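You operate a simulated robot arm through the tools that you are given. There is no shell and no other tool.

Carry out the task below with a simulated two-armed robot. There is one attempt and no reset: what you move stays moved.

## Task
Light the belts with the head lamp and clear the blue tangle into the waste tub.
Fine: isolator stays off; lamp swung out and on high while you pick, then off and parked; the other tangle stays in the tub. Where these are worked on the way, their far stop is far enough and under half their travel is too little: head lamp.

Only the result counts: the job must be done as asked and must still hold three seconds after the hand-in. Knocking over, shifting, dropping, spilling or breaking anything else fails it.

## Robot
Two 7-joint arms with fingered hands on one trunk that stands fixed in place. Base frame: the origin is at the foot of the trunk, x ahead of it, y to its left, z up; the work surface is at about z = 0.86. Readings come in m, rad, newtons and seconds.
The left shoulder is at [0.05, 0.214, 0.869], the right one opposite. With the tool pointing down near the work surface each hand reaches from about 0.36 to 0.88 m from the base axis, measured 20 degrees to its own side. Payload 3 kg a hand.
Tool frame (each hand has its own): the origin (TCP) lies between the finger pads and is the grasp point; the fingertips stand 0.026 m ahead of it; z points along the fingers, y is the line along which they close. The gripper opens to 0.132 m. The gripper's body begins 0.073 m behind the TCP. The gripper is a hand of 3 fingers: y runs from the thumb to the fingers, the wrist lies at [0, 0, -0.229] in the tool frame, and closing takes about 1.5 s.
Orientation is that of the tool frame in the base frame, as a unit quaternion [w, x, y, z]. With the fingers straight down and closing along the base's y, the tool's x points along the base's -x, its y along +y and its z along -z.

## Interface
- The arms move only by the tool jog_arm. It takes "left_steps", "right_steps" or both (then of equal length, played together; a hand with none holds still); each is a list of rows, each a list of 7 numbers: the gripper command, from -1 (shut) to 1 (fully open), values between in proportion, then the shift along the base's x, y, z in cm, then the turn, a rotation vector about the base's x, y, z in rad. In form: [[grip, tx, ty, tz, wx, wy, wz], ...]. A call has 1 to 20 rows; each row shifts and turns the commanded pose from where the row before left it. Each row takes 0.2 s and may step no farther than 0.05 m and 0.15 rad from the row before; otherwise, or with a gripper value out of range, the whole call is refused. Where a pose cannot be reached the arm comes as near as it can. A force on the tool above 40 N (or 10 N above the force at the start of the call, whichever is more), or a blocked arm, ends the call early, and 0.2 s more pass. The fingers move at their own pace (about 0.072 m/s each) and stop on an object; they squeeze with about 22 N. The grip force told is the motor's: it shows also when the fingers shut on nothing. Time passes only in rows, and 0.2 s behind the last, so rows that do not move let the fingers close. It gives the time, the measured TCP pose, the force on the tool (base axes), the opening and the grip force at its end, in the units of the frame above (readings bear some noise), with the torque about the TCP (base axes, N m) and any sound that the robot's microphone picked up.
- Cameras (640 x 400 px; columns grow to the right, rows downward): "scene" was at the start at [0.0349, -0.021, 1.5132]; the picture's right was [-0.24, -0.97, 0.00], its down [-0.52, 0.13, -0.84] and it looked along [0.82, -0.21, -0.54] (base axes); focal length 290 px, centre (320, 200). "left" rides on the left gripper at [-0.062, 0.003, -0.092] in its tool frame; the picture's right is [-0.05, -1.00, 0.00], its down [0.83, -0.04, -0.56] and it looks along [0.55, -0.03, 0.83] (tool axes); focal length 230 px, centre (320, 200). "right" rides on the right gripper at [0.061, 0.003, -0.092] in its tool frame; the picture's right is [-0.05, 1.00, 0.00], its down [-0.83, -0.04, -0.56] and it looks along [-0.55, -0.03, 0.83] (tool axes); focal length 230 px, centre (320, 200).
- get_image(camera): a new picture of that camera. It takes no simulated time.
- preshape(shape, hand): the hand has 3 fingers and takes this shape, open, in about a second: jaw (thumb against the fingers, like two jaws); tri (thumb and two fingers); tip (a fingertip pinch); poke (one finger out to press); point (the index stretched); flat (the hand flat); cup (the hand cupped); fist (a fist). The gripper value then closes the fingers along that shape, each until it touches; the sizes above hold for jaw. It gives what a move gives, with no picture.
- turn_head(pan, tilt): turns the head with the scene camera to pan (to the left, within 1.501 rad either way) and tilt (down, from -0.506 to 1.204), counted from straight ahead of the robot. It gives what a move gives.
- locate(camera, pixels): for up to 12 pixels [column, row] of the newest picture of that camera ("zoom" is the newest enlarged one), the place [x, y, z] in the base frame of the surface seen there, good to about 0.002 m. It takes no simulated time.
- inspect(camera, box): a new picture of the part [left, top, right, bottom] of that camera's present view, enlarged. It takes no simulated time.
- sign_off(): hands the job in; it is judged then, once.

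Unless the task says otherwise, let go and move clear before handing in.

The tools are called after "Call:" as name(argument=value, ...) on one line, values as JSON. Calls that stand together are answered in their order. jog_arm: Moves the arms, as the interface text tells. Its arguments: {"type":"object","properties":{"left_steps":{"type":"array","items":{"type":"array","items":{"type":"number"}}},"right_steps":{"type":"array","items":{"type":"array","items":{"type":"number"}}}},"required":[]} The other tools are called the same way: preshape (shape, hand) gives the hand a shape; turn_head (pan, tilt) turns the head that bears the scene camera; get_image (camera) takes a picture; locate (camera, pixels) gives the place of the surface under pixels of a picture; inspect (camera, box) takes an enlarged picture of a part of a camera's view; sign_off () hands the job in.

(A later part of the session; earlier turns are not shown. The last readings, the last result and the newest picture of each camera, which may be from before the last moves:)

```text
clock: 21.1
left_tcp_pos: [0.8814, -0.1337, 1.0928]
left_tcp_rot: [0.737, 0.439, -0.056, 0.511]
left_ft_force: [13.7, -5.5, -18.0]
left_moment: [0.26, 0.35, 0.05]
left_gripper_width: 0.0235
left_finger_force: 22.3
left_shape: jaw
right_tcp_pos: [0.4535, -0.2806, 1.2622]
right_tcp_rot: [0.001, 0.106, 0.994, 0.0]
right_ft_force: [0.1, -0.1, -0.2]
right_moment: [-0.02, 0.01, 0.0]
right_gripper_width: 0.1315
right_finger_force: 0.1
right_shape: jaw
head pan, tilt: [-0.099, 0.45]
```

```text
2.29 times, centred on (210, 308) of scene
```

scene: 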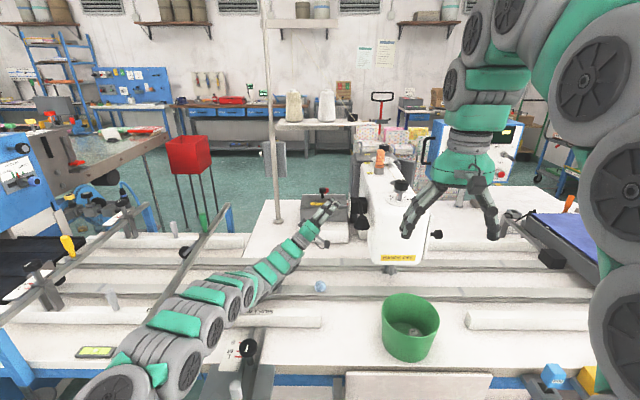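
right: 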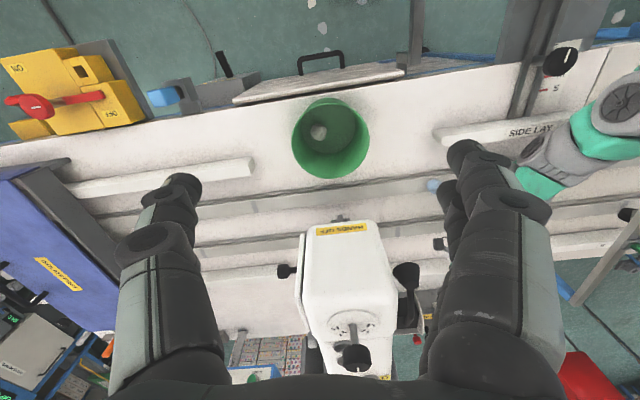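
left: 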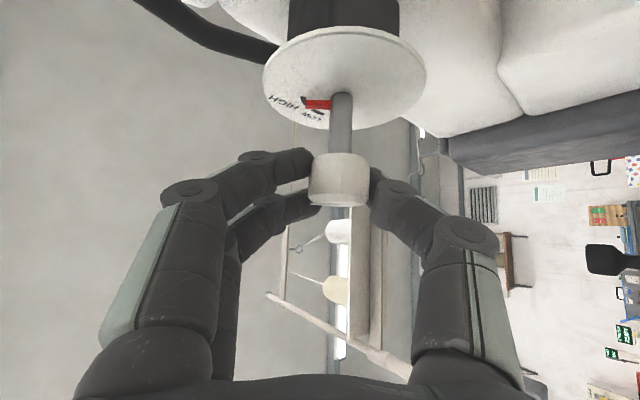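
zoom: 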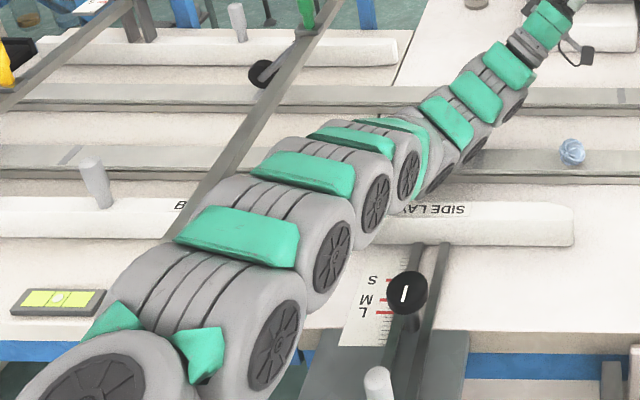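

The forearm's underside is close to the belt (z≈0.91 at x 0.66), which explains the push. I'll open, slide off along the knob axis while rising slightly, and then re-tilt back to regrip for the last bit.

Call:
jog_arm(left_steps=[[0.2, 0, 0, 0.3, 0, 0, 0], [0.2, 0, 0, 0.3, 0, 0, 0], [0.2, 0, 0, 0.3, 0, 0, 0], [0.2, 0.1, 1, 0, 0, 0, 0], [0.2, 0.11, 1.5, 0, 0, 0, 0], [0.2, 0.11, 1.5, 0, 0, 0, 0], [0.2, 0.11, 1.5, 0, 0, 0, 0], [0.2, 0, 0, 0, 0, 0, 0]])

Call:
get_image(camera="left")

Call:
get_image(camera="scene")

```text
clock: 22.9
left_tcp_pos: [0.8855, -0.0785, 1.091]
left_tcp_rot: [0.737, 0.445, -0.049, 0.506]
left_ft_force: [0.3, 0.0, 0.2]
left_moment: [0.0, -0.01, 0.0]
left_gripper_width: 0.0789
left_finger_force: 0.0
left_shape: jaw
right_tcp_pos: [0.456, -0.2789, 1.2609]
right_tcp_rot: [0.0, 0.106, 0.994, 0.0]
right_ft_force: [0.1, -0.1, -0.7]
right_moment: [0.0, -0.03, 0.0]
right_gripper_width: 0.1317
right_finger_force: 0.0
right_shape: jaw
head pan, tilt: [-0.099, 0.45]
```

```text
taken
```

left: 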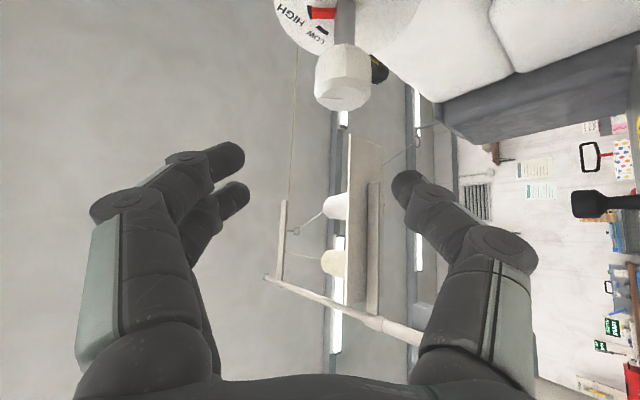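

```text
taken
```

scene: 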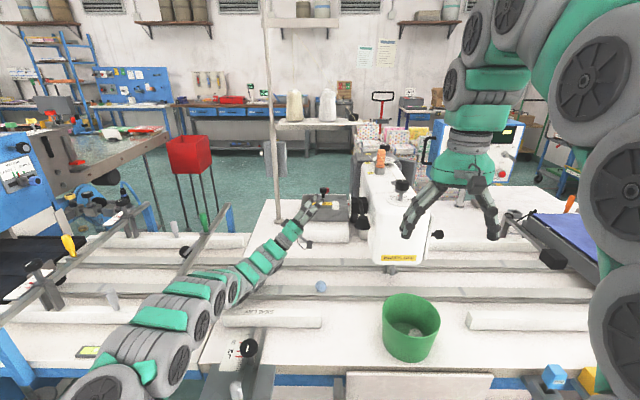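

The hand released cleanly. I'll zoom in on the pointer to see how far short of HIGH it is.

Call:
inspect(camera="left", box=[260, 0, 400, 100])

Call:
locate(camera="zoom", pixels=[[240, 65], [320, 60], [258, 30], [260, 130], [350, 110], [300, 110], [370, 290], [340, 330], [420, 340]])

```text
4.00 times, centred on (330, 50) of left
```

zoom: 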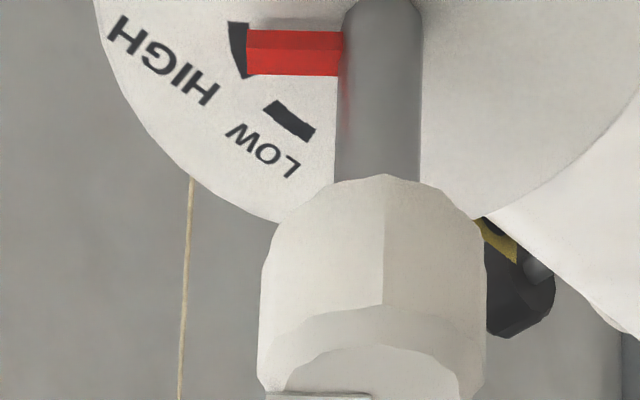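

```text
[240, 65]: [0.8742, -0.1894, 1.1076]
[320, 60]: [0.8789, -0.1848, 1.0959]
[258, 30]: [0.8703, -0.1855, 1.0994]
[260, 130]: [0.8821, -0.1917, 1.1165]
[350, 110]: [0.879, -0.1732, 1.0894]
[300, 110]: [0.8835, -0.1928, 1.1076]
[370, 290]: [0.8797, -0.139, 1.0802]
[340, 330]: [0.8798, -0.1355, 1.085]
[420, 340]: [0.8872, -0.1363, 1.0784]
```

The red pointer now sits centred on the HIGH mark. Next, I'll swing the hand back level (thumb down, closing vertically), aimed at the lamp rod near its bend, stopping ~11 cm short.

Call:
jog_arm(left_steps=[[0.2, -2, 1, 0.3, 0.0144, 0.13, 0], [0.2, -2, 1, 0.3, 0.0144, 0.13, 0], [0.2, -2, 1, 0.3, 0.0144, 0.13, 0], [0.2, -1.2, -0.93, 0.45, 0.0144, 0.13, 0], [0.2, -1.2, -0.93, 0.45, 0.0144, 0.13, 0], [0.2, -1.2, -0.93, 0.45, 0.0144, 0.13, 0], [0.2, -1.2, -0.93, 0.45, 0.0144, 0.13, 0], [0.2, -1.2, -0.93, 0.45, 0, 0, -0.108], [0.2, -1.2, -0.93, 0.45, 0, 0, -0.108], [0.2, 0, 0, 0, 0, 0, 0]])

Call:
get_image(camera="left")

Call:
inspect(camera="scene", box=[260, 130, 420, 230])

```text
clock: 25.1
left_tcp_pos: [0.7533, -0.1056, 1.1278]
left_tcp_rot: [0.686, 0.681, 0.182, 0.183]
left_ft_force: [0.0, -0.1, -0.1]
left_moment: [0.02, 0.01, 0.0]
left_gripper_width: 0.0787
left_finger_force: 0.0
left_shape: jaw
right_tcp_pos: [0.455, -0.2796, 1.2619]
right_tcp_rot: [0.001, 0.106, 0.994, 0.0]
right_ft_force: [-0.1, -0.3, 0.0]
right_moment: [0.0, 0.01, -0.01]
right_gripper_width: 0.1319
right_finger_force: 0.1
right_shape: jaw
head pan, tilt: [-0.099, 0.45]
```

```text
taken
```

left: 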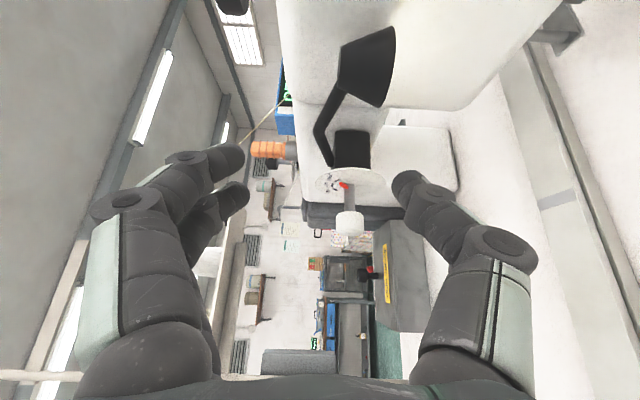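

```text
4.00 times, centred on (340, 180) of scene
```

zoom: 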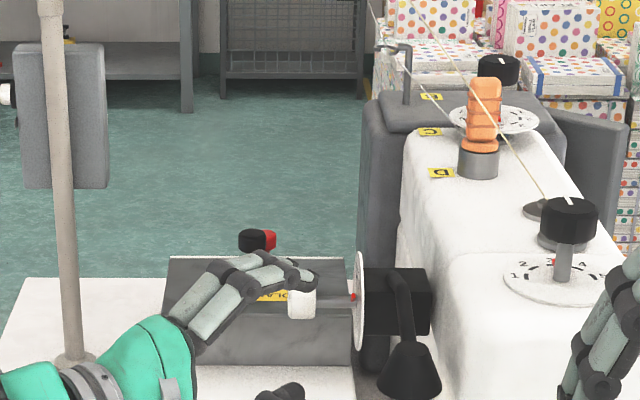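

The lamp fills the upper-centre of the left view: hood (368,68), rod (332,115), block (350,150). I'll measure the rod and hood precisely.

Call:
inspect(camera="left", box=[280, 10, 440, 240])

Call:
locate(camera="left", pixels=[[320, 133], [322, 145], [328, 160], [326, 120], [334, 105], [342, 92], [355, 65], [375, 70], [380, 35], [388, 100], [330, 125], [350, 140]])

```text
1.74 times, centred on (360, 125) of left
```

zoom: 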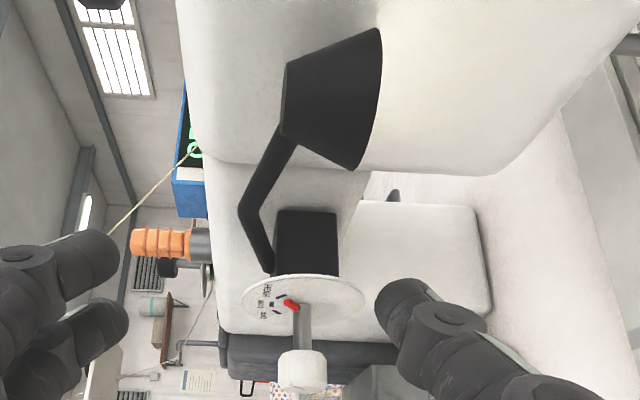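

```text
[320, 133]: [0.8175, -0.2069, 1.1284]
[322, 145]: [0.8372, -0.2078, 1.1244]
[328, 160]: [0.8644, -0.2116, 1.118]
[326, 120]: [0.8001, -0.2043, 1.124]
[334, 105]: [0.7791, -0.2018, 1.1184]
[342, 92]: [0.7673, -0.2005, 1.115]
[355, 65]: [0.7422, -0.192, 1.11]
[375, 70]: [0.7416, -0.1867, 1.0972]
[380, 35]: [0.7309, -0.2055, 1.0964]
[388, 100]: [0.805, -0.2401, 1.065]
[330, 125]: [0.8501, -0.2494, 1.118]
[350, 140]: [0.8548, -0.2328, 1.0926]
```

Rod near the bend is at about (0.815,-0.212,1.127). I'll advance so the fingertips straddle it from above and below.

Call:
jog_arm(left_steps=[[0.2, 0.8, -1.37, 0, 0, 0, 0], [0.2, 0.8, -1.37, 0, 0, 0, 0], [0.2, 0.8, -1.37, 0, 0, 0, 0], [0.2, 0.8, -1.37, 0, 0, 0, 0], [0.2, 0.8, -1.37, 0, 0, 0, 0], [0.2, 0.8, -1.37, 0, 0, 0, 0], [0.2, 0.77, -1.37, 0, 0, 0, 0], [0.2, 0, 0, 0, 0, 0, 0]])

Call:
get_image(camera="left")

Call:
inspect(camera="scene", box=[300, 150, 420, 230])

```text
clock: 26.9
left_tcp_pos: [0.8098, -0.2013, 1.1272]
left_tcp_rot: [0.686, 0.681, 0.182, 0.183]
left_ft_force: [-0.1, 0.0, 0.7]
left_moment: [-0.02, -0.01, 0.0]
left_gripper_width: 0.0789
left_finger_force: 0.0
left_shape: jaw
right_tcp_pos: [0.4551, -0.2786, 1.262]
right_tcp_rot: [0.0, 0.106, 0.994, 0.001]
right_ft_force: [-0.3, 0.4, -0.3]
right_moment: [0.0, 0.0, -0.01]
right_gripper_width: 0.1321
right_finger_force: 0.0
right_shape: jaw
head pan, tilt: [-0.099, 0.45]
```

```text
taken
```

left: 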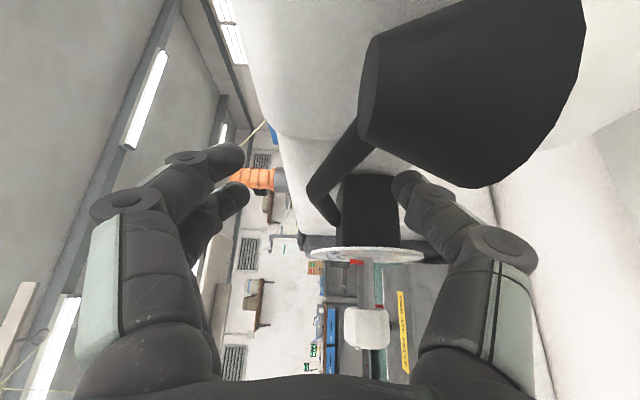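

```text
5.00 times, centred on (360, 190) of scene
```

zoom: 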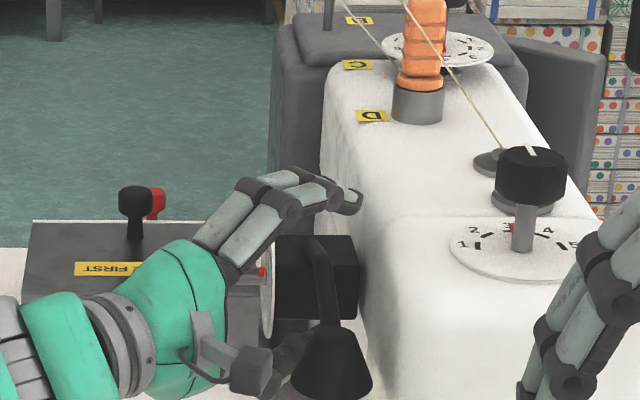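

Fingertips are above and thumb below the rod with no contact force. I'll close on it.

Call:
jog_arm(left_steps=[[-0.3, 0, 0, 0, 0, 0, 0], [-0.6, 0, 0, 0, 0, 0, 0], [-1, 0, 0, 0, 0, 0, 0], [-1, 0, 0, 0, 0, 0, 0], [-1, 0, 0, 0, 0, 0, 0], [-1, 0, 0, 0, 0, 0, 0]])

Call:
get_image(camera="left")

Call:
inspect(camera="scene", box=[300, 150, 420, 230])

```text
clock: 28.3
left_tcp_pos: [0.8108, -0.2003, 1.1279]
left_tcp_rot: [0.686, 0.681, 0.182, 0.183]
left_ft_force: [3.6, -0.6, -1.3]
left_moment: [0.01, -0.03, 0.1]
left_gripper_width: 0.0
left_finger_force: 22.1
left_shape: jaw
right_tcp_pos: [0.4547, -0.2787, 1.2629]
right_tcp_rot: [0.0, 0.105, 0.995, 0.0]
right_ft_force: [-0.1, -0.2, 0.6]
right_moment: [-0.01, 0.03, 0.0]
right_gripper_width: 0.132
right_finger_force: 0.1
right_shape: jaw
head pan, tilt: [-0.099, 0.45]
```

```text
taken
```

left: 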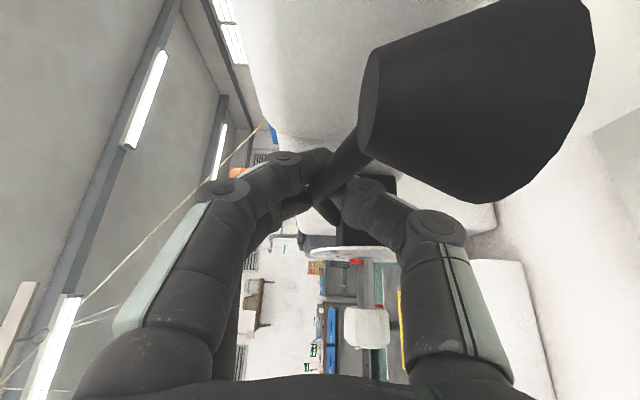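

```text
5.00 times, centred on (360, 190) of scene
```

zoom: 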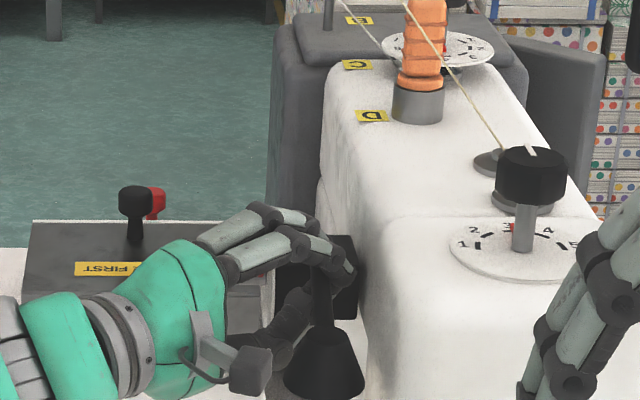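

The hand has closed around the rod (hooked, low force). I'll pull it gently in a small arc toward +y and see whether the lamp swings.

Call:
jog_arm(left_steps=[[-1, 0.05, 0.6, 0, 0, 0, 0], [-1, 0.06, 0.6, 0, 0, 0, 0], [-1, 0.15, 0.6, 0, 0, 0, 0], [-1, 0.16, 0.57, 0, 0, 0, 0]])

Call:
get_image(camera="left")

Call:
inspect(camera="scene", box=[300, 150, 420, 230])

```text
clock: 29.3
left_tcp_pos: [0.8145, -0.1784, 1.1275]
left_tcp_rot: [0.687, 0.68, 0.181, 0.182]
left_ft_force: [19.7, -18.9, -2.0]
left_moment: [0.11, -0.34, -0.35]
left_gripper_width: 0.0
left_finger_force: 21.9
left_shape: jaw
right_tcp_pos: [0.455, -0.2787, 1.2606]
right_tcp_rot: [0.0, 0.106, 0.994, 0.0]
right_ft_force: [-0.1, -0.4, 0.0]
right_moment: [-0.02, 0.02, 0.0]
right_gripper_width: 0.1321
right_finger_force: 0.1
right_shape: jaw
head pan, tilt: [-0.099, 0.45]
```

```text
taken
```

left: 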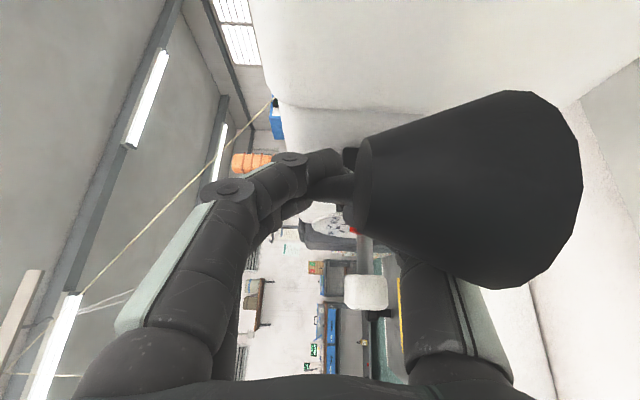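

```text
5.00 times, centred on (360, 190) of scene
```

zoom: 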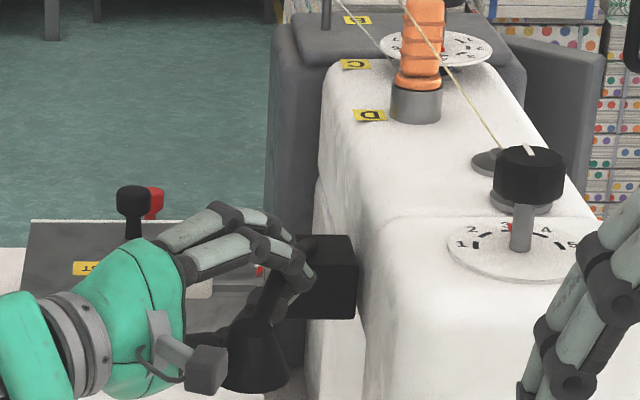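

The lamp does swing about a vertical hinge – the hood moved ~4 cm away from the head – but now it presses on my thumb (forces ~20 N). I'll open and back out straight along +y, then push the hood further from its head side.

Call:
jog_arm(left_steps=[[0.2, 0.1, 0, 0, 0, 0, 0], [0.4, 0.1, 0, 0, 0, 0, 0], [0.5, 0.1, 0, 0, 0, 0, 0], [0.5, 0, 0, 0, 0, 0, 0], [0.5, 0, 0, 0, 0, 0, 0]])

Call:
get_image(camera="left")

Call:
inspect(camera="scene", box=[300, 150, 420, 230])

```text
clock: 30.5
left_tcp_pos: [0.8163, -0.177, 1.125]
left_tcp_rot: [0.685, 0.681, 0.183, 0.183]
left_ft_force: [-1.2, 0.3, -0.1]
left_moment: [-0.04, -0.04, -0.02]
left_gripper_width: 0.0986
left_finger_force: 0.0
left_shape: jaw
right_tcp_pos: [0.4546, -0.2788, 1.2625]
right_tcp_rot: [0.0, 0.106, 0.994, 0.001]
right_ft_force: [0.4, -0.7, 0.2]
right_moment: [-0.02, 0.0, 0.02]
right_gripper_width: 0.1317
right_finger_force: 0.1
right_shape: jaw
head pan, tilt: [-0.099, 0.45]
```

```text
taken
```

left: 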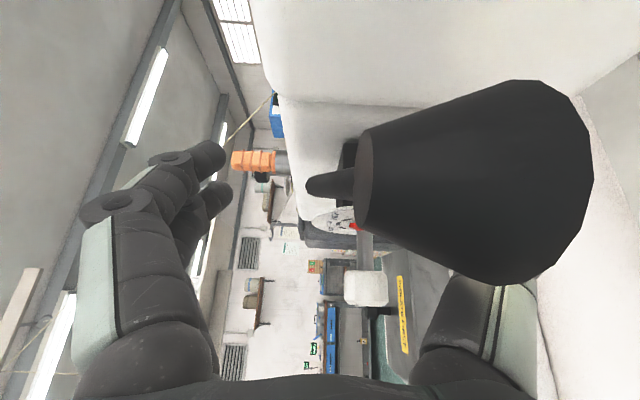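

```text
5.00 times, centred on (360, 190) of scene
```

zoom: 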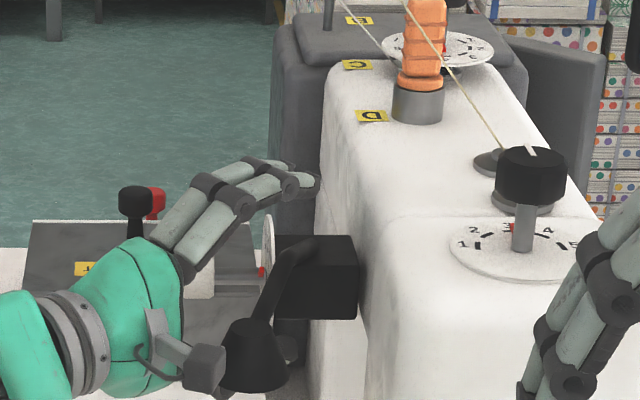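

The lamp holds by itself where I left it. I'll back the hand away along +y and then measure the lamp.

Call:
jog_arm(left_steps=[[0.5, 0, 2, 0, 0, 0, 0], [0.5, 0, 2, 0, 0, 0, 0], [0.5, 0, 2, 0, 0, 0, 0], [0.5, 0, 2, 0, 0, 0, 0], [0.5, 0, 2, 0, 0, 0, 0], [0.5, -2, 2, 0, 0, 0, 0], [0.5, -2, 2, 0, 0, 0, 0]])

Call:
get_image(camera="left")

Call:
inspect(camera="scene", box=[300, 150, 420, 230])

```text
clock: 32.1
left_tcp_pos: [0.7749, -0.0356, 1.129]
left_tcp_rot: [0.686, 0.68, 0.182, 0.183]
left_ft_force: [0.4, -0.1, -0.1]
left_moment: [-0.01, -0.02, -0.01]
left_gripper_width: 0.0986
left_finger_force: 0.1
left_shape: jaw
right_tcp_pos: [0.4555, -0.2783, 1.2617]
right_tcp_rot: [0.0, 0.106, 0.994, 0.0]
right_ft_force: [0.2, -0.8, -0.2]
right_moment: [0.0, 0.0, 0.0]
right_gripper_width: 0.1318
right_finger_force: 0.1
right_shape: jaw
head pan, tilt: [-0.099, 0.45]
```

```text
taken
```

left: 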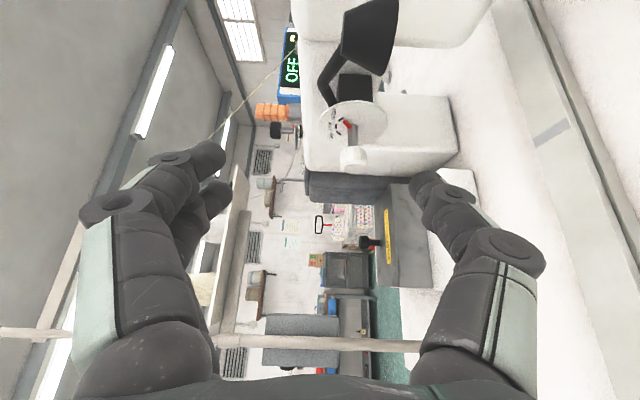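

```text
5.00 times, centred on (360, 190) of scene
```

zoom: 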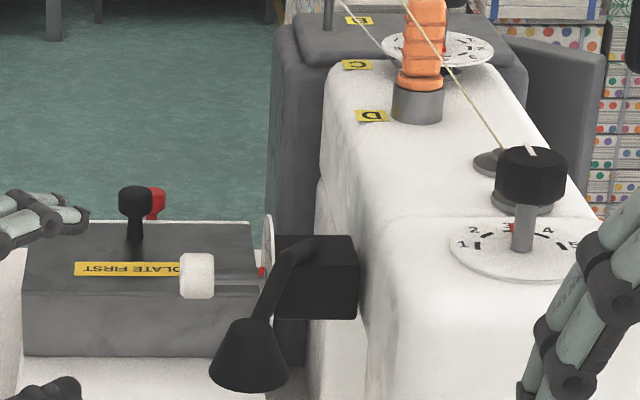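

The lamp remains part-way out. I'll measure the hood/rod positions and zoom on the dial to confirm it's still on HIGH.

Call:
locate(camera="zoom", pixels=[[290, 255], [275, 285], [262, 312], [250, 322], [250, 360], [225, 375], [280, 375], [248, 388], [305, 240]])

Call:
locate(camera="left", pixels=[[345, 30], [365, 30], [385, 20], [375, 60], [330, 72], [340, 55], [325, 85], [335, 95]])

Call:
inspect(camera="left", box=[300, 0, 420, 180])

```text
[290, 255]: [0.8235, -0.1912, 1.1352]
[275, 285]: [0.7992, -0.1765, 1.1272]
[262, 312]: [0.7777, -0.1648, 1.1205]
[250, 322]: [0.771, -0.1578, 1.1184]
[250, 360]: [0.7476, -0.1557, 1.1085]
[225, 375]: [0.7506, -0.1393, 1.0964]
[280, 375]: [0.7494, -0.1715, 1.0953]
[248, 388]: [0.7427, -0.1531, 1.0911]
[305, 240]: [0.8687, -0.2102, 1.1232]
```

```text
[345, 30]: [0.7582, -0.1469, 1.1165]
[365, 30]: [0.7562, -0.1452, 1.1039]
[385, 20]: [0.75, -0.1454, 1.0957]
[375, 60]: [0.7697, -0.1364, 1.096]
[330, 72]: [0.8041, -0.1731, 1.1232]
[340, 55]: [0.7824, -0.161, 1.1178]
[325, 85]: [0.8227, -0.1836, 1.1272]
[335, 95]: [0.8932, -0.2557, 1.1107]
```

```text
2.22 times, centred on (360, 90) of left
```

zoom: 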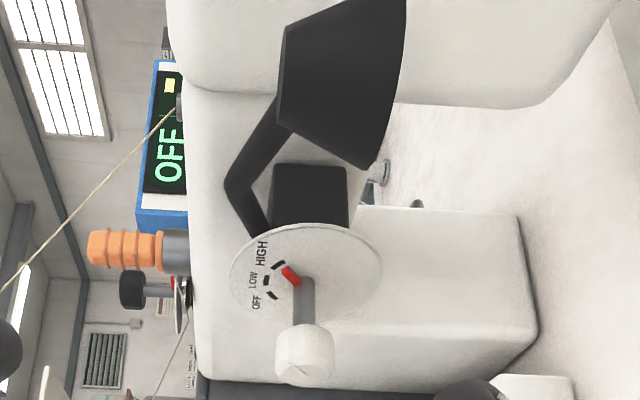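

The rod has swung ~25° so far. I'll zoom tightly on the dial to verify HIGH.

Call:
inspect(camera="left", box=[312, 90, 382, 160])

Call:
locate(camera="zoom", pixels=[[190, 170], [205, 200], [230, 245], [250, 270]])

```text
5.71 times, centred on (347, 125) of left
```

zoom: 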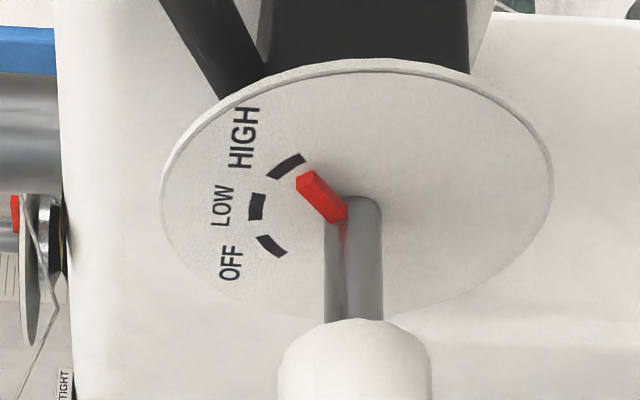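

```text
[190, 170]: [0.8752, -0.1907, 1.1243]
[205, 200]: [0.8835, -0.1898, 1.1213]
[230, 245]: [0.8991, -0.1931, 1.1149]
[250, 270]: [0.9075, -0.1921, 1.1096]
```

By ray geometry the pointer sits at about -45° against the HIGH mark at -38°, so it's on HIGH. Now I'll back off and turn the hand level, pointing forward (thumb on the head side), to straddle the hood with thumb in the gap and push it further out.

Call:
jog_arm(left_steps=[[0.5, -1.5, 0.3, -0.1, -0.0713, 0.124, 0], [0.5, -1.5, 0.3, -0.1, -0.0713, 0.124, 0], [0.5, -1.5, 0.3, -0.1, -0.0713, 0.124, 0], [0.5, -1.5, 0.3, -0.1, -0.0713, 0.124, 0], [0.5, -1.5, 0.3, -0.1, -0.0713, 0.124, 0], [0.5, -1.5, 0.3, -0.1, -0.0713, 0.124, 0], [0.5, -1.5, 0.3, -0.1, -0.0713, 0.124, 0], [0.5, -1.5, 0.3, -0.1, -0.0713, 0.124, 0], [0.5, -1.5, 0.3, -0.1, -0.0713, 0.124, 0], [0.5, -1.5, 0.3, -0.1, -0.0713, 0.124, 0], [0.5, -1.5, 0.3, -0.1, -0.0713, 0.124, 0], [0.5, 0, -1.79, -0.26, 0, 0, 0.1327], [0.5, 0, -1.79, -0.26, 0, 0, 0.1327], [0.5, 0, -1.79, -0.26, 0, 0, 0.1327], [0.5, 0, -1.79, -0.26, 0, 0, 0.1327], [0.5, 0, -1.79, -0.26, 0, 0, 0.1327], [0.5, 0, -1.79, -0.26, 0, 0, 0.1327], [0.5, 0, -1.79, -0.26, 0, 0, 0.1327]])

Call:
get_image(camera="left")

Call:
get_image(camera="scene")

```text
clock: 35.9
left_tcp_pos: [0.6179, -0.1469, 1.1566]
left_tcp_rot: [0.7, 0.106, 0.699, -0.105]
left_ft_force: [-0.4, 0.2, -1.1]
left_moment: [0.01, -0.01, 0.01]
left_gripper_width: 0.0989
left_finger_force: 0.1
left_shape: jaw
left hand out of reach, approached as far as the arm can: row 13, 14, 15, 16
right_tcp_pos: [0.4551, -0.2787, 1.2635]
right_tcp_rot: [0.0, 0.105, 0.994, -0.001]
right_ft_force: [0.4, 1.0, -1.1]
right_moment: [0.06, -0.03, 0.01]
right_gripper_width: 0.1321
right_finger_force: 0.1
right_shape: jaw
head pan, tilt: [-0.099, 0.45]
```

```text
taken
```

left: 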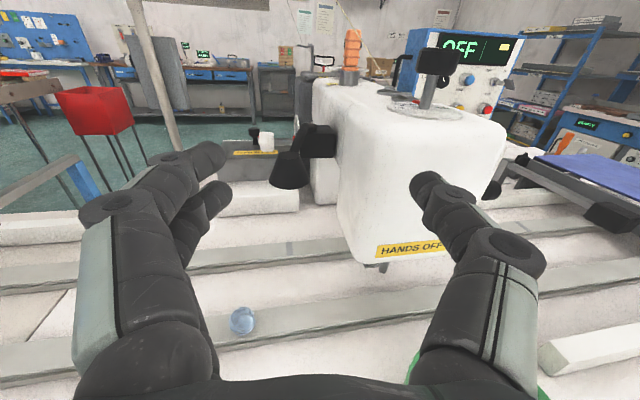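

```text
taken
```

scene: 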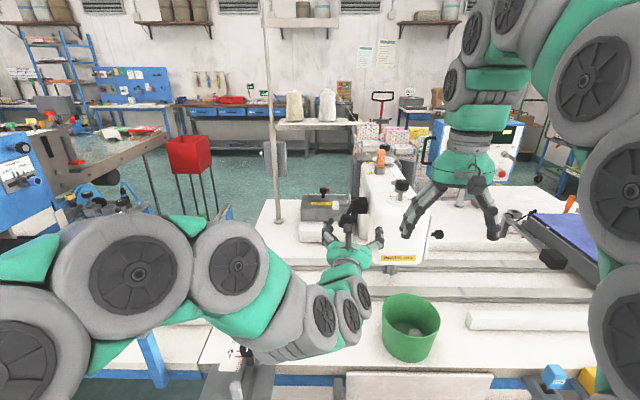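

The hand is now level and pointing forward at (0.618,-0.147,1.157), yaw -17°. I'll trim yaw, lower to hood height (z≈1.10), and stay 12 cm short to line up.

Call:
jog_arm(left_steps=[[0.5, 0.5, 0.4, -1.4, 0, 0, 0.06], [0.5, 0.5, 0.4, -1.4, 0, 0, 0.06], [0.5, 0.4, 0.4, -1.4, 0, 0, 0.05], [0.5, 0, 0.2, -1.4, 0, 0, 0], [0.5, 0, 0, 0, 0, 0, 0]])

Call:
get_image(camera="left")

Call:
get_image(camera="scene")

```text
clock: 37.1
left_tcp_pos: [0.6327, -0.1324, 1.1008]
left_tcp_rot: [0.707, 0.045, 0.704, -0.044]
left_ft_force: [0.6, 0.0, -0.3]
left_moment: [0.01, 0.0, 0.0]
left_gripper_width: 0.0988
left_finger_force: 0.1
left_shape: jaw
right_tcp_pos: [0.4554, -0.2792, 1.2618]
right_tcp_rot: [-0.001, 0.105, 0.994, 0.0]
right_ft_force: [0.0, -0.1, 0.2]
right_moment: [0.0, 0.01, 0.0]
right_gripper_width: 0.1319
right_finger_force: 0.1
right_shape: jaw
head pan, tilt: [-0.099, 0.45]
```

```text
taken
```

left: 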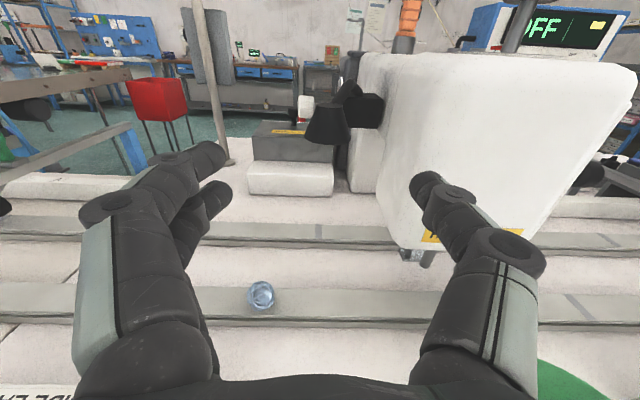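

```text
taken
```

scene: 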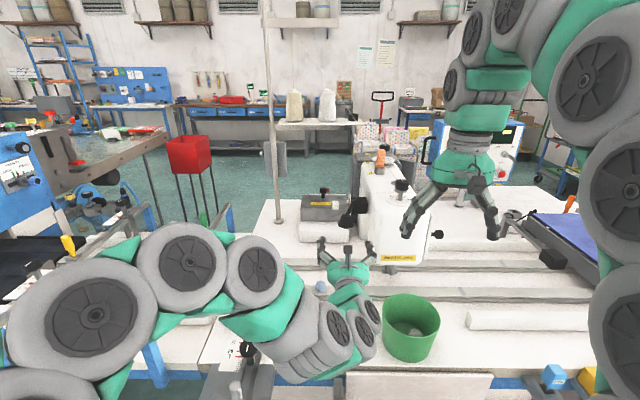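

The hood (325,120) is centred between fingers and thumb. I'll check the thumb's actual outer extent against the head wall before advancing.

Call:
locate(camera="left", pixels=[[425, 180], [440, 190], [470, 205], [500, 230], [540, 250], [545, 270], [535, 320], [225, 155], [360, 200], [390, 235], [330, 140], [318, 95]])

Call:
inspect(camera="left", box=[270, 60, 420, 180])

```text
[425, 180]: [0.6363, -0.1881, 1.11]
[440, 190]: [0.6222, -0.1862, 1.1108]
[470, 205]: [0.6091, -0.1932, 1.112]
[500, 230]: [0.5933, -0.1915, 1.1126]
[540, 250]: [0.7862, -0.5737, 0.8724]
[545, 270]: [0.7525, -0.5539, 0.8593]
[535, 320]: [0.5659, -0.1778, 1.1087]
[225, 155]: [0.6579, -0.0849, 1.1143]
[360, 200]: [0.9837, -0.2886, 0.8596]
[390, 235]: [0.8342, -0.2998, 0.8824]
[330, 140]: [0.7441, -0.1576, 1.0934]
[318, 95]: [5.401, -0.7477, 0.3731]
```

```text
3.33 times, centred on (345, 120) of left
```

zoom: 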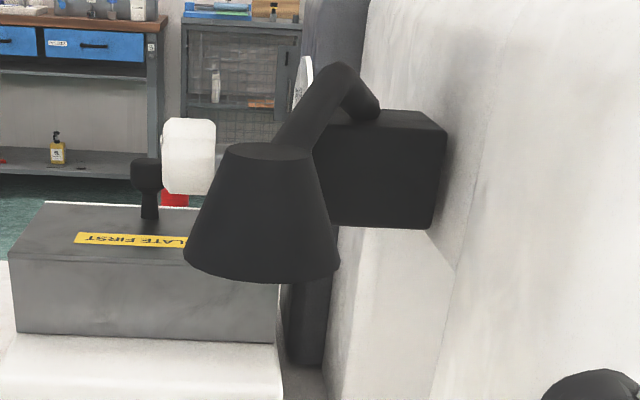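

Thumb extends only ~7 cm from the TCP line, so it fits between hood (edge ≈-0.18) and head wall (≈-0.236). I'll advance 12 cm to straddle the hood.

Call:
jog_arm(left_steps=[[0.5, 1.75, -0.22, 0, 0, 0, 0], [0.5, 1.75, -0.22, 0, 0, 0, 0], [0.5, 1.75, -0.22, 0, 0, 0, 0], [0.5, 1.75, -0.22, 0, 0, 0, 0], [0.5, 1.75, -0.22, 0, 0, 0, 0], [0.5, 1.75, -0.22, 0, 0, 0, 0], [0.5, 1.75, -0.22, 0, 0, 0, 0], [0.5, 0, 0, 0, 0, 0, 0]])

Call:
get_image(camera="left")

Call:
inspect(camera="scene", box=[280, 150, 440, 270])

```text
clock: 38.9
left_tcp_pos: [0.7555, -0.1473, 1.1013]
left_tcp_rot: [0.707, 0.045, 0.704, -0.044]
left_ft_force: [-0.3, 0.4, -0.8]
left_moment: [-0.01, 0.01, 0.01]
left_gripper_width: 0.0989
left_finger_force: 0.0
left_shape: jaw
right_tcp_pos: [0.4559, -0.2787, 1.2621]
right_tcp_rot: [0.0, 0.106, 0.994, 0.001]
right_ft_force: [0.7, 0.6, 0.2]
right_moment: [0.01, -0.01, -0.02]
right_gripper_width: 0.132
right_finger_force: 0.0
right_shape: jaw
head pan, tilt: [-0.099, 0.45]
```

```text
taken
```

left: 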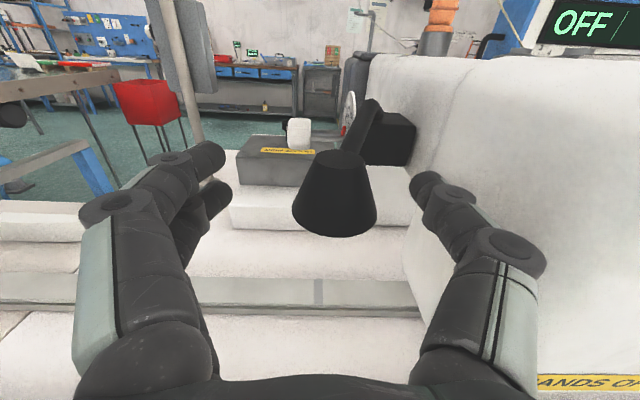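

```text
3.33 times, centred on (360, 210) of scene
```

zoom: 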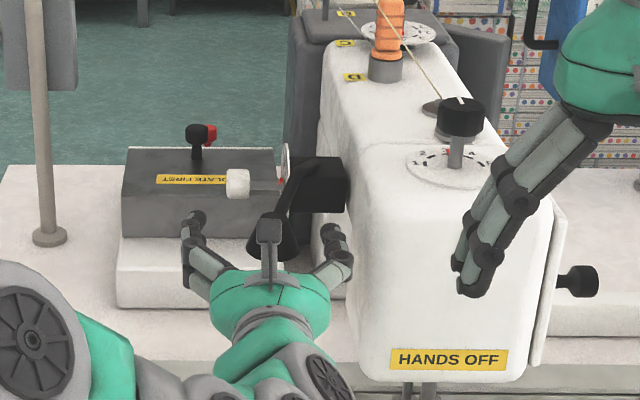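

The hood is straddled with no contact force. I'll lower slightly so the fingers stay under the rod, narrow the gap to cage the hood, and carry it along its arc.

Call:
jog_arm(left_steps=[[0.3, 0, 0, -0.4, 0, 0, 0], [0.1, 0, 0, -0.4, 0, 0, 0], [0.0, 0, 0, 0, 0, 0, 0], [0.0, 0, 0, 0, 0, 0, 0], [0.0, 0.6, 0.85, 0, 0, 0, 0], [0.0, 0.6, 0.85, 0, 0, 0, 0], [0.0, 0.75, 0.75, 0, 0, 0, 0], [0.0, 0.75, 0.75, 0, 0, 0, 0]])

Call:
get_image(camera="left")

Call:
inspect(camera="scene", box=[280, 150, 440, 270])

```text
clock: 40.7
left_tcp_pos: [0.7811, -0.1151, 1.093]
left_tcp_rot: [0.707, 0.045, 0.705, -0.044]
left_ft_force: [0.6, -0.5, 0.5]
left_moment: [0.01, 0.01, -0.03]
left_gripper_width: 0.0669
left_finger_force: 0.0
left_shape: jaw
right_tcp_pos: [0.4548, -0.2791, 1.2631]
right_tcp_rot: [0.001, 0.105, 0.994, 0.0]
right_ft_force: [0.2, -0.2, -0.8]
right_moment: [0.01, 0.0, 0.0]
right_gripper_width: 0.1318
right_finger_force: 0.1
right_shape: jaw
head pan, tilt: [-0.099, 0.45]
```

```text
taken
```

left: 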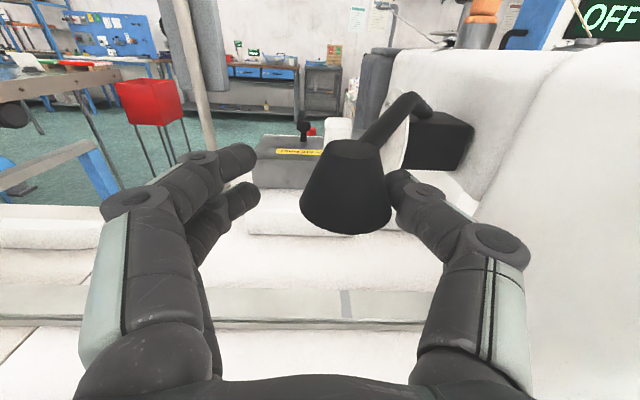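

```text
3.33 times, centred on (360, 210) of scene
```

zoom: 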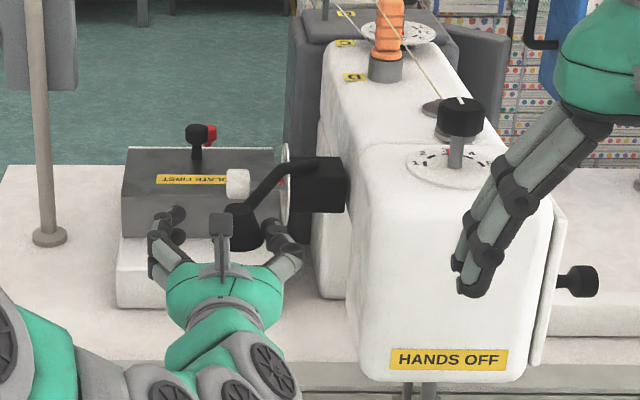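

The hood follows the thumb with almost no force. I'll measure the lamp's current angle, then continue to the stop.

Call:
locate(camera="left", pixels=[[345, 200], [320, 200], [375, 200], [355, 150], [380, 128], [395, 112], [410, 100], [402, 178], [355, 130], [345, 225]])

Call:
inspect(camera="left", box=[260, 70, 500, 250])

```text
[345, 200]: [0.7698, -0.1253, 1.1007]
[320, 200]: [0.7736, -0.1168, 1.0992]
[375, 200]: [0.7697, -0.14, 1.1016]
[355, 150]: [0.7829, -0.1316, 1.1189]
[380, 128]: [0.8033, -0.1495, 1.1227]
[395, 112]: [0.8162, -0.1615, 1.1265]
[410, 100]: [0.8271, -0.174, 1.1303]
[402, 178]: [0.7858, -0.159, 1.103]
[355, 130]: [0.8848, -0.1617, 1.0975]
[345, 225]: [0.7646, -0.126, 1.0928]
```

```text
2.22 times, centred on (380, 160) of left
```

zoom: 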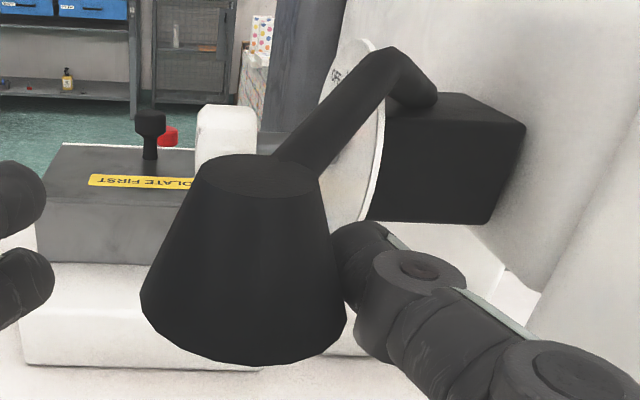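

The lamp is at about 44° (38° from park). I'll carry it another ~27° along the arc, staying clear of the white knob.

Call:
jog_arm(left_steps=[[0.0, 0.45, 0.42, 0, 0, 0, 0], [0.0, 0.45, 0.42, 0, 0, 0, 0], [0.0, 0.58, 0.43, 0, 0, 0, 0], [0.0, 0.58, 0.43, 0, 0, 0, 0], [0.0, 0.63, 0.35, 0, 0, 0, 0], [0.0, 0.63, 0.35, 0, 0, 0, 0]])

Call:
get_image(camera="left")

Call:
inspect(camera="scene", box=[280, 150, 440, 270])

```text
clock: 42.1
left_tcp_pos: [0.8155, -0.0911, 1.0928]
left_tcp_rot: [0.706, 0.045, 0.705, -0.044]
left_ft_force: [0.3, -0.4, -0.2]
left_moment: [-0.05, -0.02, -0.03]
left_gripper_width: 0.0666
left_finger_force: 0.0
left_shape: jaw
right_tcp_pos: [0.4558, -0.2787, 1.2626]
right_tcp_rot: [0.0, 0.105, 0.995, 0.0]
right_ft_force: [0.3, -0.3, 0.4]
right_moment: [-0.04, -0.05, 0.01]
right_gripper_width: 0.1323
right_finger_force: 0.1
right_shape: jaw
head pan, tilt: [-0.099, 0.45]
```

```text
taken
```

left: 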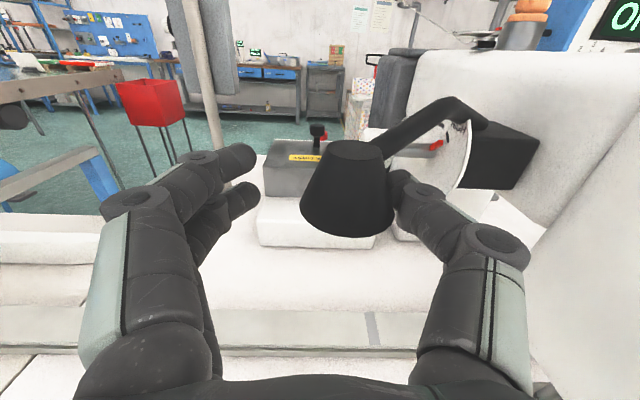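

```text
3.33 times, centred on (360, 210) of scene
```

zoom: 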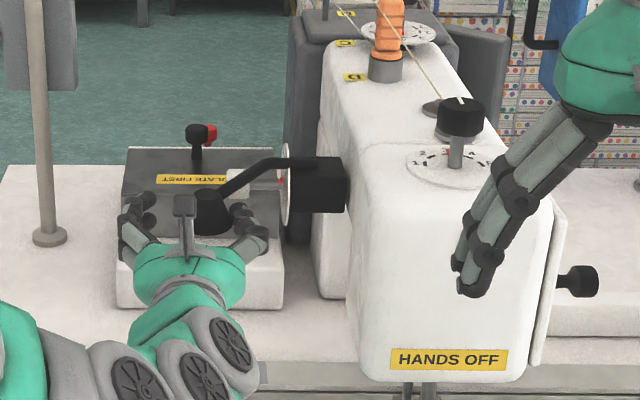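

Still moving freely with no force. I'll measure again and keep going until it stops.

Call:
locate(camera="left", pixels=[[355, 150], [385, 140], [410, 125], [440, 106], [345, 200], [395, 185], [400, 170], [385, 165], [365, 160]])

Call:
inspect(camera="left", box=[280, 80, 500, 250])

```text
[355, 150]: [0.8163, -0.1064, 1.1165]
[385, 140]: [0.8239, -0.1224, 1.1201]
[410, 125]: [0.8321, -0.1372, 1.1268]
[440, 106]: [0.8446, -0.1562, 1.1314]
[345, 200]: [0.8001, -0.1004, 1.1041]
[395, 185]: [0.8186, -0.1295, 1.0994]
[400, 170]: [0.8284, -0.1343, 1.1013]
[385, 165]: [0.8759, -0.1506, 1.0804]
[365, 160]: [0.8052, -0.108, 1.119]
```

```text
2.35 times, centred on (390, 165) of left
```

zoom: 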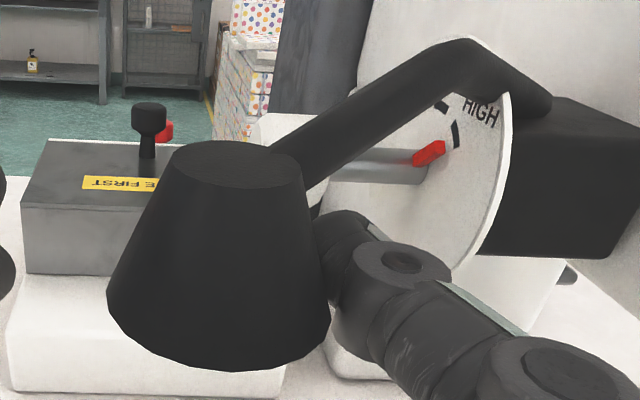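

The lamp is now ~55° out from park and the pointer still reads HIGH. I'll continue another ~14°.

Call:
jog_arm(left_steps=[[0.0, 0.61, 0.32, 0, 0, 0, 0], [0.0, 0.61, 0.3, 0, 0, 0, 0], [0.0, 0.68, 0.26, 0, 0, 0, 0], [0.0, 0.68, 0.24, 0, 0, 0, 0]])

Call:
get_image(camera="left")

Call:
inspect(camera="scene", box=[280, 150, 440, 270])

```text
clock: 43.1
left_tcp_pos: [0.8415, -0.0799, 1.0936]
left_tcp_rot: [0.707, 0.045, 0.705, -0.045]
left_ft_force: [-0.6, -0.7, 0.7]
left_moment: [-0.02, -0.01, -0.02]
left_gripper_width: 0.0666
left_finger_force: 0.0
left_shape: jaw
right_tcp_pos: [0.4542, -0.2787, 1.2617]
right_tcp_rot: [0.0, 0.105, 0.994, 0.0]
right_ft_force: [-0.1, 0.2, -0.2]
right_moment: [-0.02, -0.03, -0.01]
right_gripper_width: 0.1319
right_finger_force: 0.0
right_shape: jaw
head pan, tilt: [-0.099, 0.45]
```

```text
taken
```

left: 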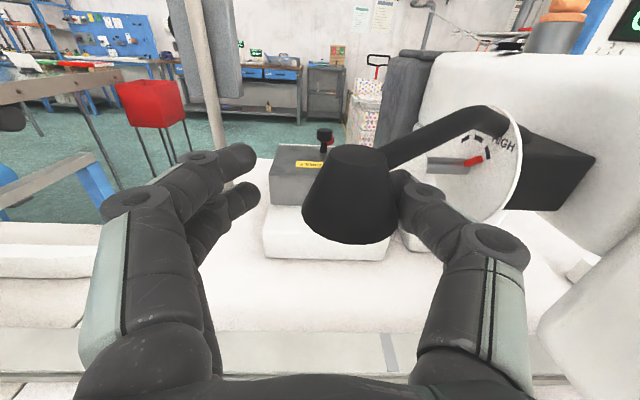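

```text
3.33 times, centred on (360, 210) of scene
```

zoom: 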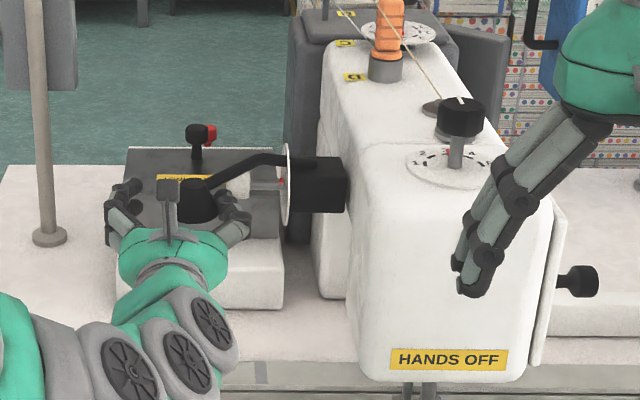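

Now ~73°. I'll close lightly on the hood so I can push it forward too, then continue along the arc to find the stop.

Call:
jog_arm(left_steps=[[-0.2, 0, 0, 0, 0, 0, 0], [-0.4, 0, 0, 0, 0, 0, 0], [-0.4, 0, 0, 0, 0, 0, 0], [-0.4, 0, 0, 0, 0, 0, 0]])

Call:
get_image(camera="left")

Call:
locate(camera="left", pixels=[[360, 155], [400, 152], [430, 137], [465, 118], [345, 200], [405, 180]])

```text
clock: 44.1
left_tcp_pos: [0.8417, -0.0819, 1.0944]
left_tcp_rot: [0.707, 0.046, 0.705, -0.044]
left_ft_force: [3.0, -10.7, 3.1]
left_moment: [-0.14, -0.03, 0.1]
left_gripper_width: 0.0486
left_finger_force: 0.1
left_shape: jaw
right_tcp_pos: [0.455, -0.278, 1.2623]
right_tcp_rot: [-0.001, 0.107, 0.994, 0.001]
right_ft_force: [0.3, 0.2, 0.0]
right_moment: [-0.04, 0.03, 0.0]
right_gripper_width: 0.1316
right_finger_force: 0.0
right_shape: jaw
head pan, tilt: [-0.099, 0.45]
```

```text
taken
```

left: 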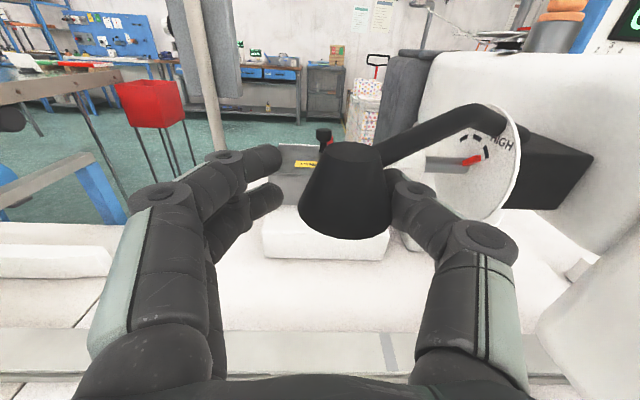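

```text
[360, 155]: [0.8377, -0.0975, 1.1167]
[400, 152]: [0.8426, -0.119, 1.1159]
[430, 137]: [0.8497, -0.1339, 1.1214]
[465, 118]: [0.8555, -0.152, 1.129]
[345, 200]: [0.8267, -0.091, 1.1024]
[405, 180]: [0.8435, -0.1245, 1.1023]
```

There's ~11 N sideways now at ~72° (66° from park), either a stop or friction lock. I'll test by pushing a little along +x.

Call:
jog_arm(left_steps=[[-0.4, 0.6, 0.0, 0, 0, 0, 0], [-0.4, 0.6, 0.1, 0, 0, 0, 0], [-0.4, 0.6, 0.1, 0, 0, 0, 0]])

Call:
get_image(camera="left")

Call:
locate(camera="left", pixels=[[360, 155], [400, 152], [430, 137], [465, 118], [345, 200], [405, 180]])

```text
clock: 44.9
left_tcp_pos: [0.8597, -0.0781, 1.093]
left_tcp_rot: [0.707, 0.045, 0.705, -0.043]
left_ft_force: [-0.7, -6.8, 5.3]
left_moment: [-0.2, -0.04, -0.06]
left_gripper_width: 0.0479
left_finger_force: 0.0
left_shape: jaw
right_tcp_pos: [0.4551, -0.2775, 1.2621]
right_tcp_rot: [0.0, 0.106, 0.994, 0.0]
right_ft_force: [0.1, 0.0, 0.3]
right_moment: [0.06, 0.01, 0.03]
right_gripper_width: 0.1321
right_finger_force: 0.0
right_shape: jaw
head pan, tilt: [-0.099, 0.45]
```

```text
taken
```

left: 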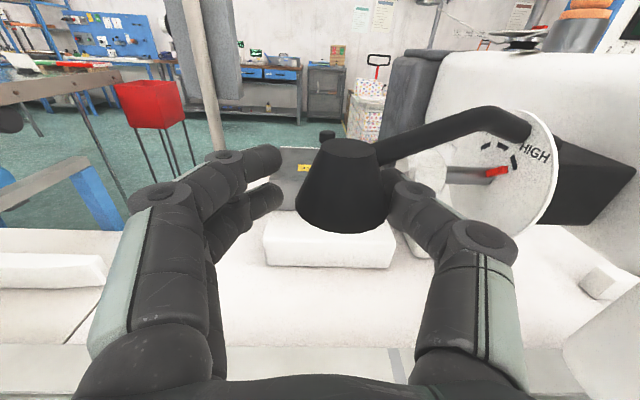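

```text
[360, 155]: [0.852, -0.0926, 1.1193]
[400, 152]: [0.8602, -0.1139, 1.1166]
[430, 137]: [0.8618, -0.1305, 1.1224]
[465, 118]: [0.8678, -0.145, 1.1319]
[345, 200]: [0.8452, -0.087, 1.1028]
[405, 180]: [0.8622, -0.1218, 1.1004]
```

It's still moving (~82° now). I'll push further along +x, staying clear of the knob's end face.

Call:
jog_arm(left_steps=[[-0.4, 0.6, 0.1, 0, 0, 0, 0], [-0.4, 0.6, 0.1, 0, 0, 0, 0], [-0.4, 0.6, 0.0, 0, 0, 0, 0]])

Call:
get_image(camera="left")

Call:
inspect(camera="scene", box=[280, 150, 440, 270])

```text
clock: 45.7
left_tcp_pos: [0.877, -0.0769, 1.0927]
left_tcp_rot: [0.706, 0.046, 0.705, -0.045]
left_ft_force: [-5.8, -9.2, 2.8]
left_moment: [-0.15, 0.05, -0.14]
left_gripper_width: 0.0475
left_finger_force: 0.0
left_shape: jaw
right_tcp_pos: [0.4551, -0.2785, 1.2621]
right_tcp_rot: [0.0, 0.106, 0.994, 0.0]
right_ft_force: [-0.8, 0.1, 0.6]
right_moment: [0.03, 0.04, 0.0]
right_gripper_width: 0.1321
right_finger_force: 0.0
right_shape: jaw
head pan, tilt: [-0.099, 0.45]
```

```text
taken
```

left: 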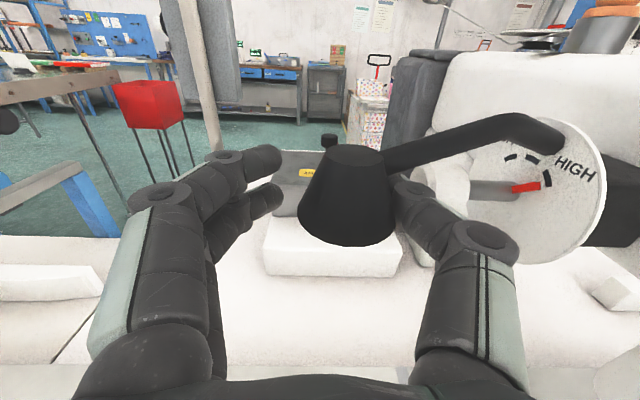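

```text
3.33 times, centred on (360, 210) of scene
```

zoom: 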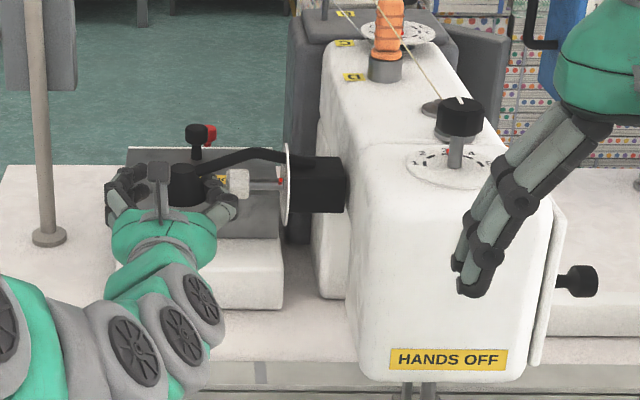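

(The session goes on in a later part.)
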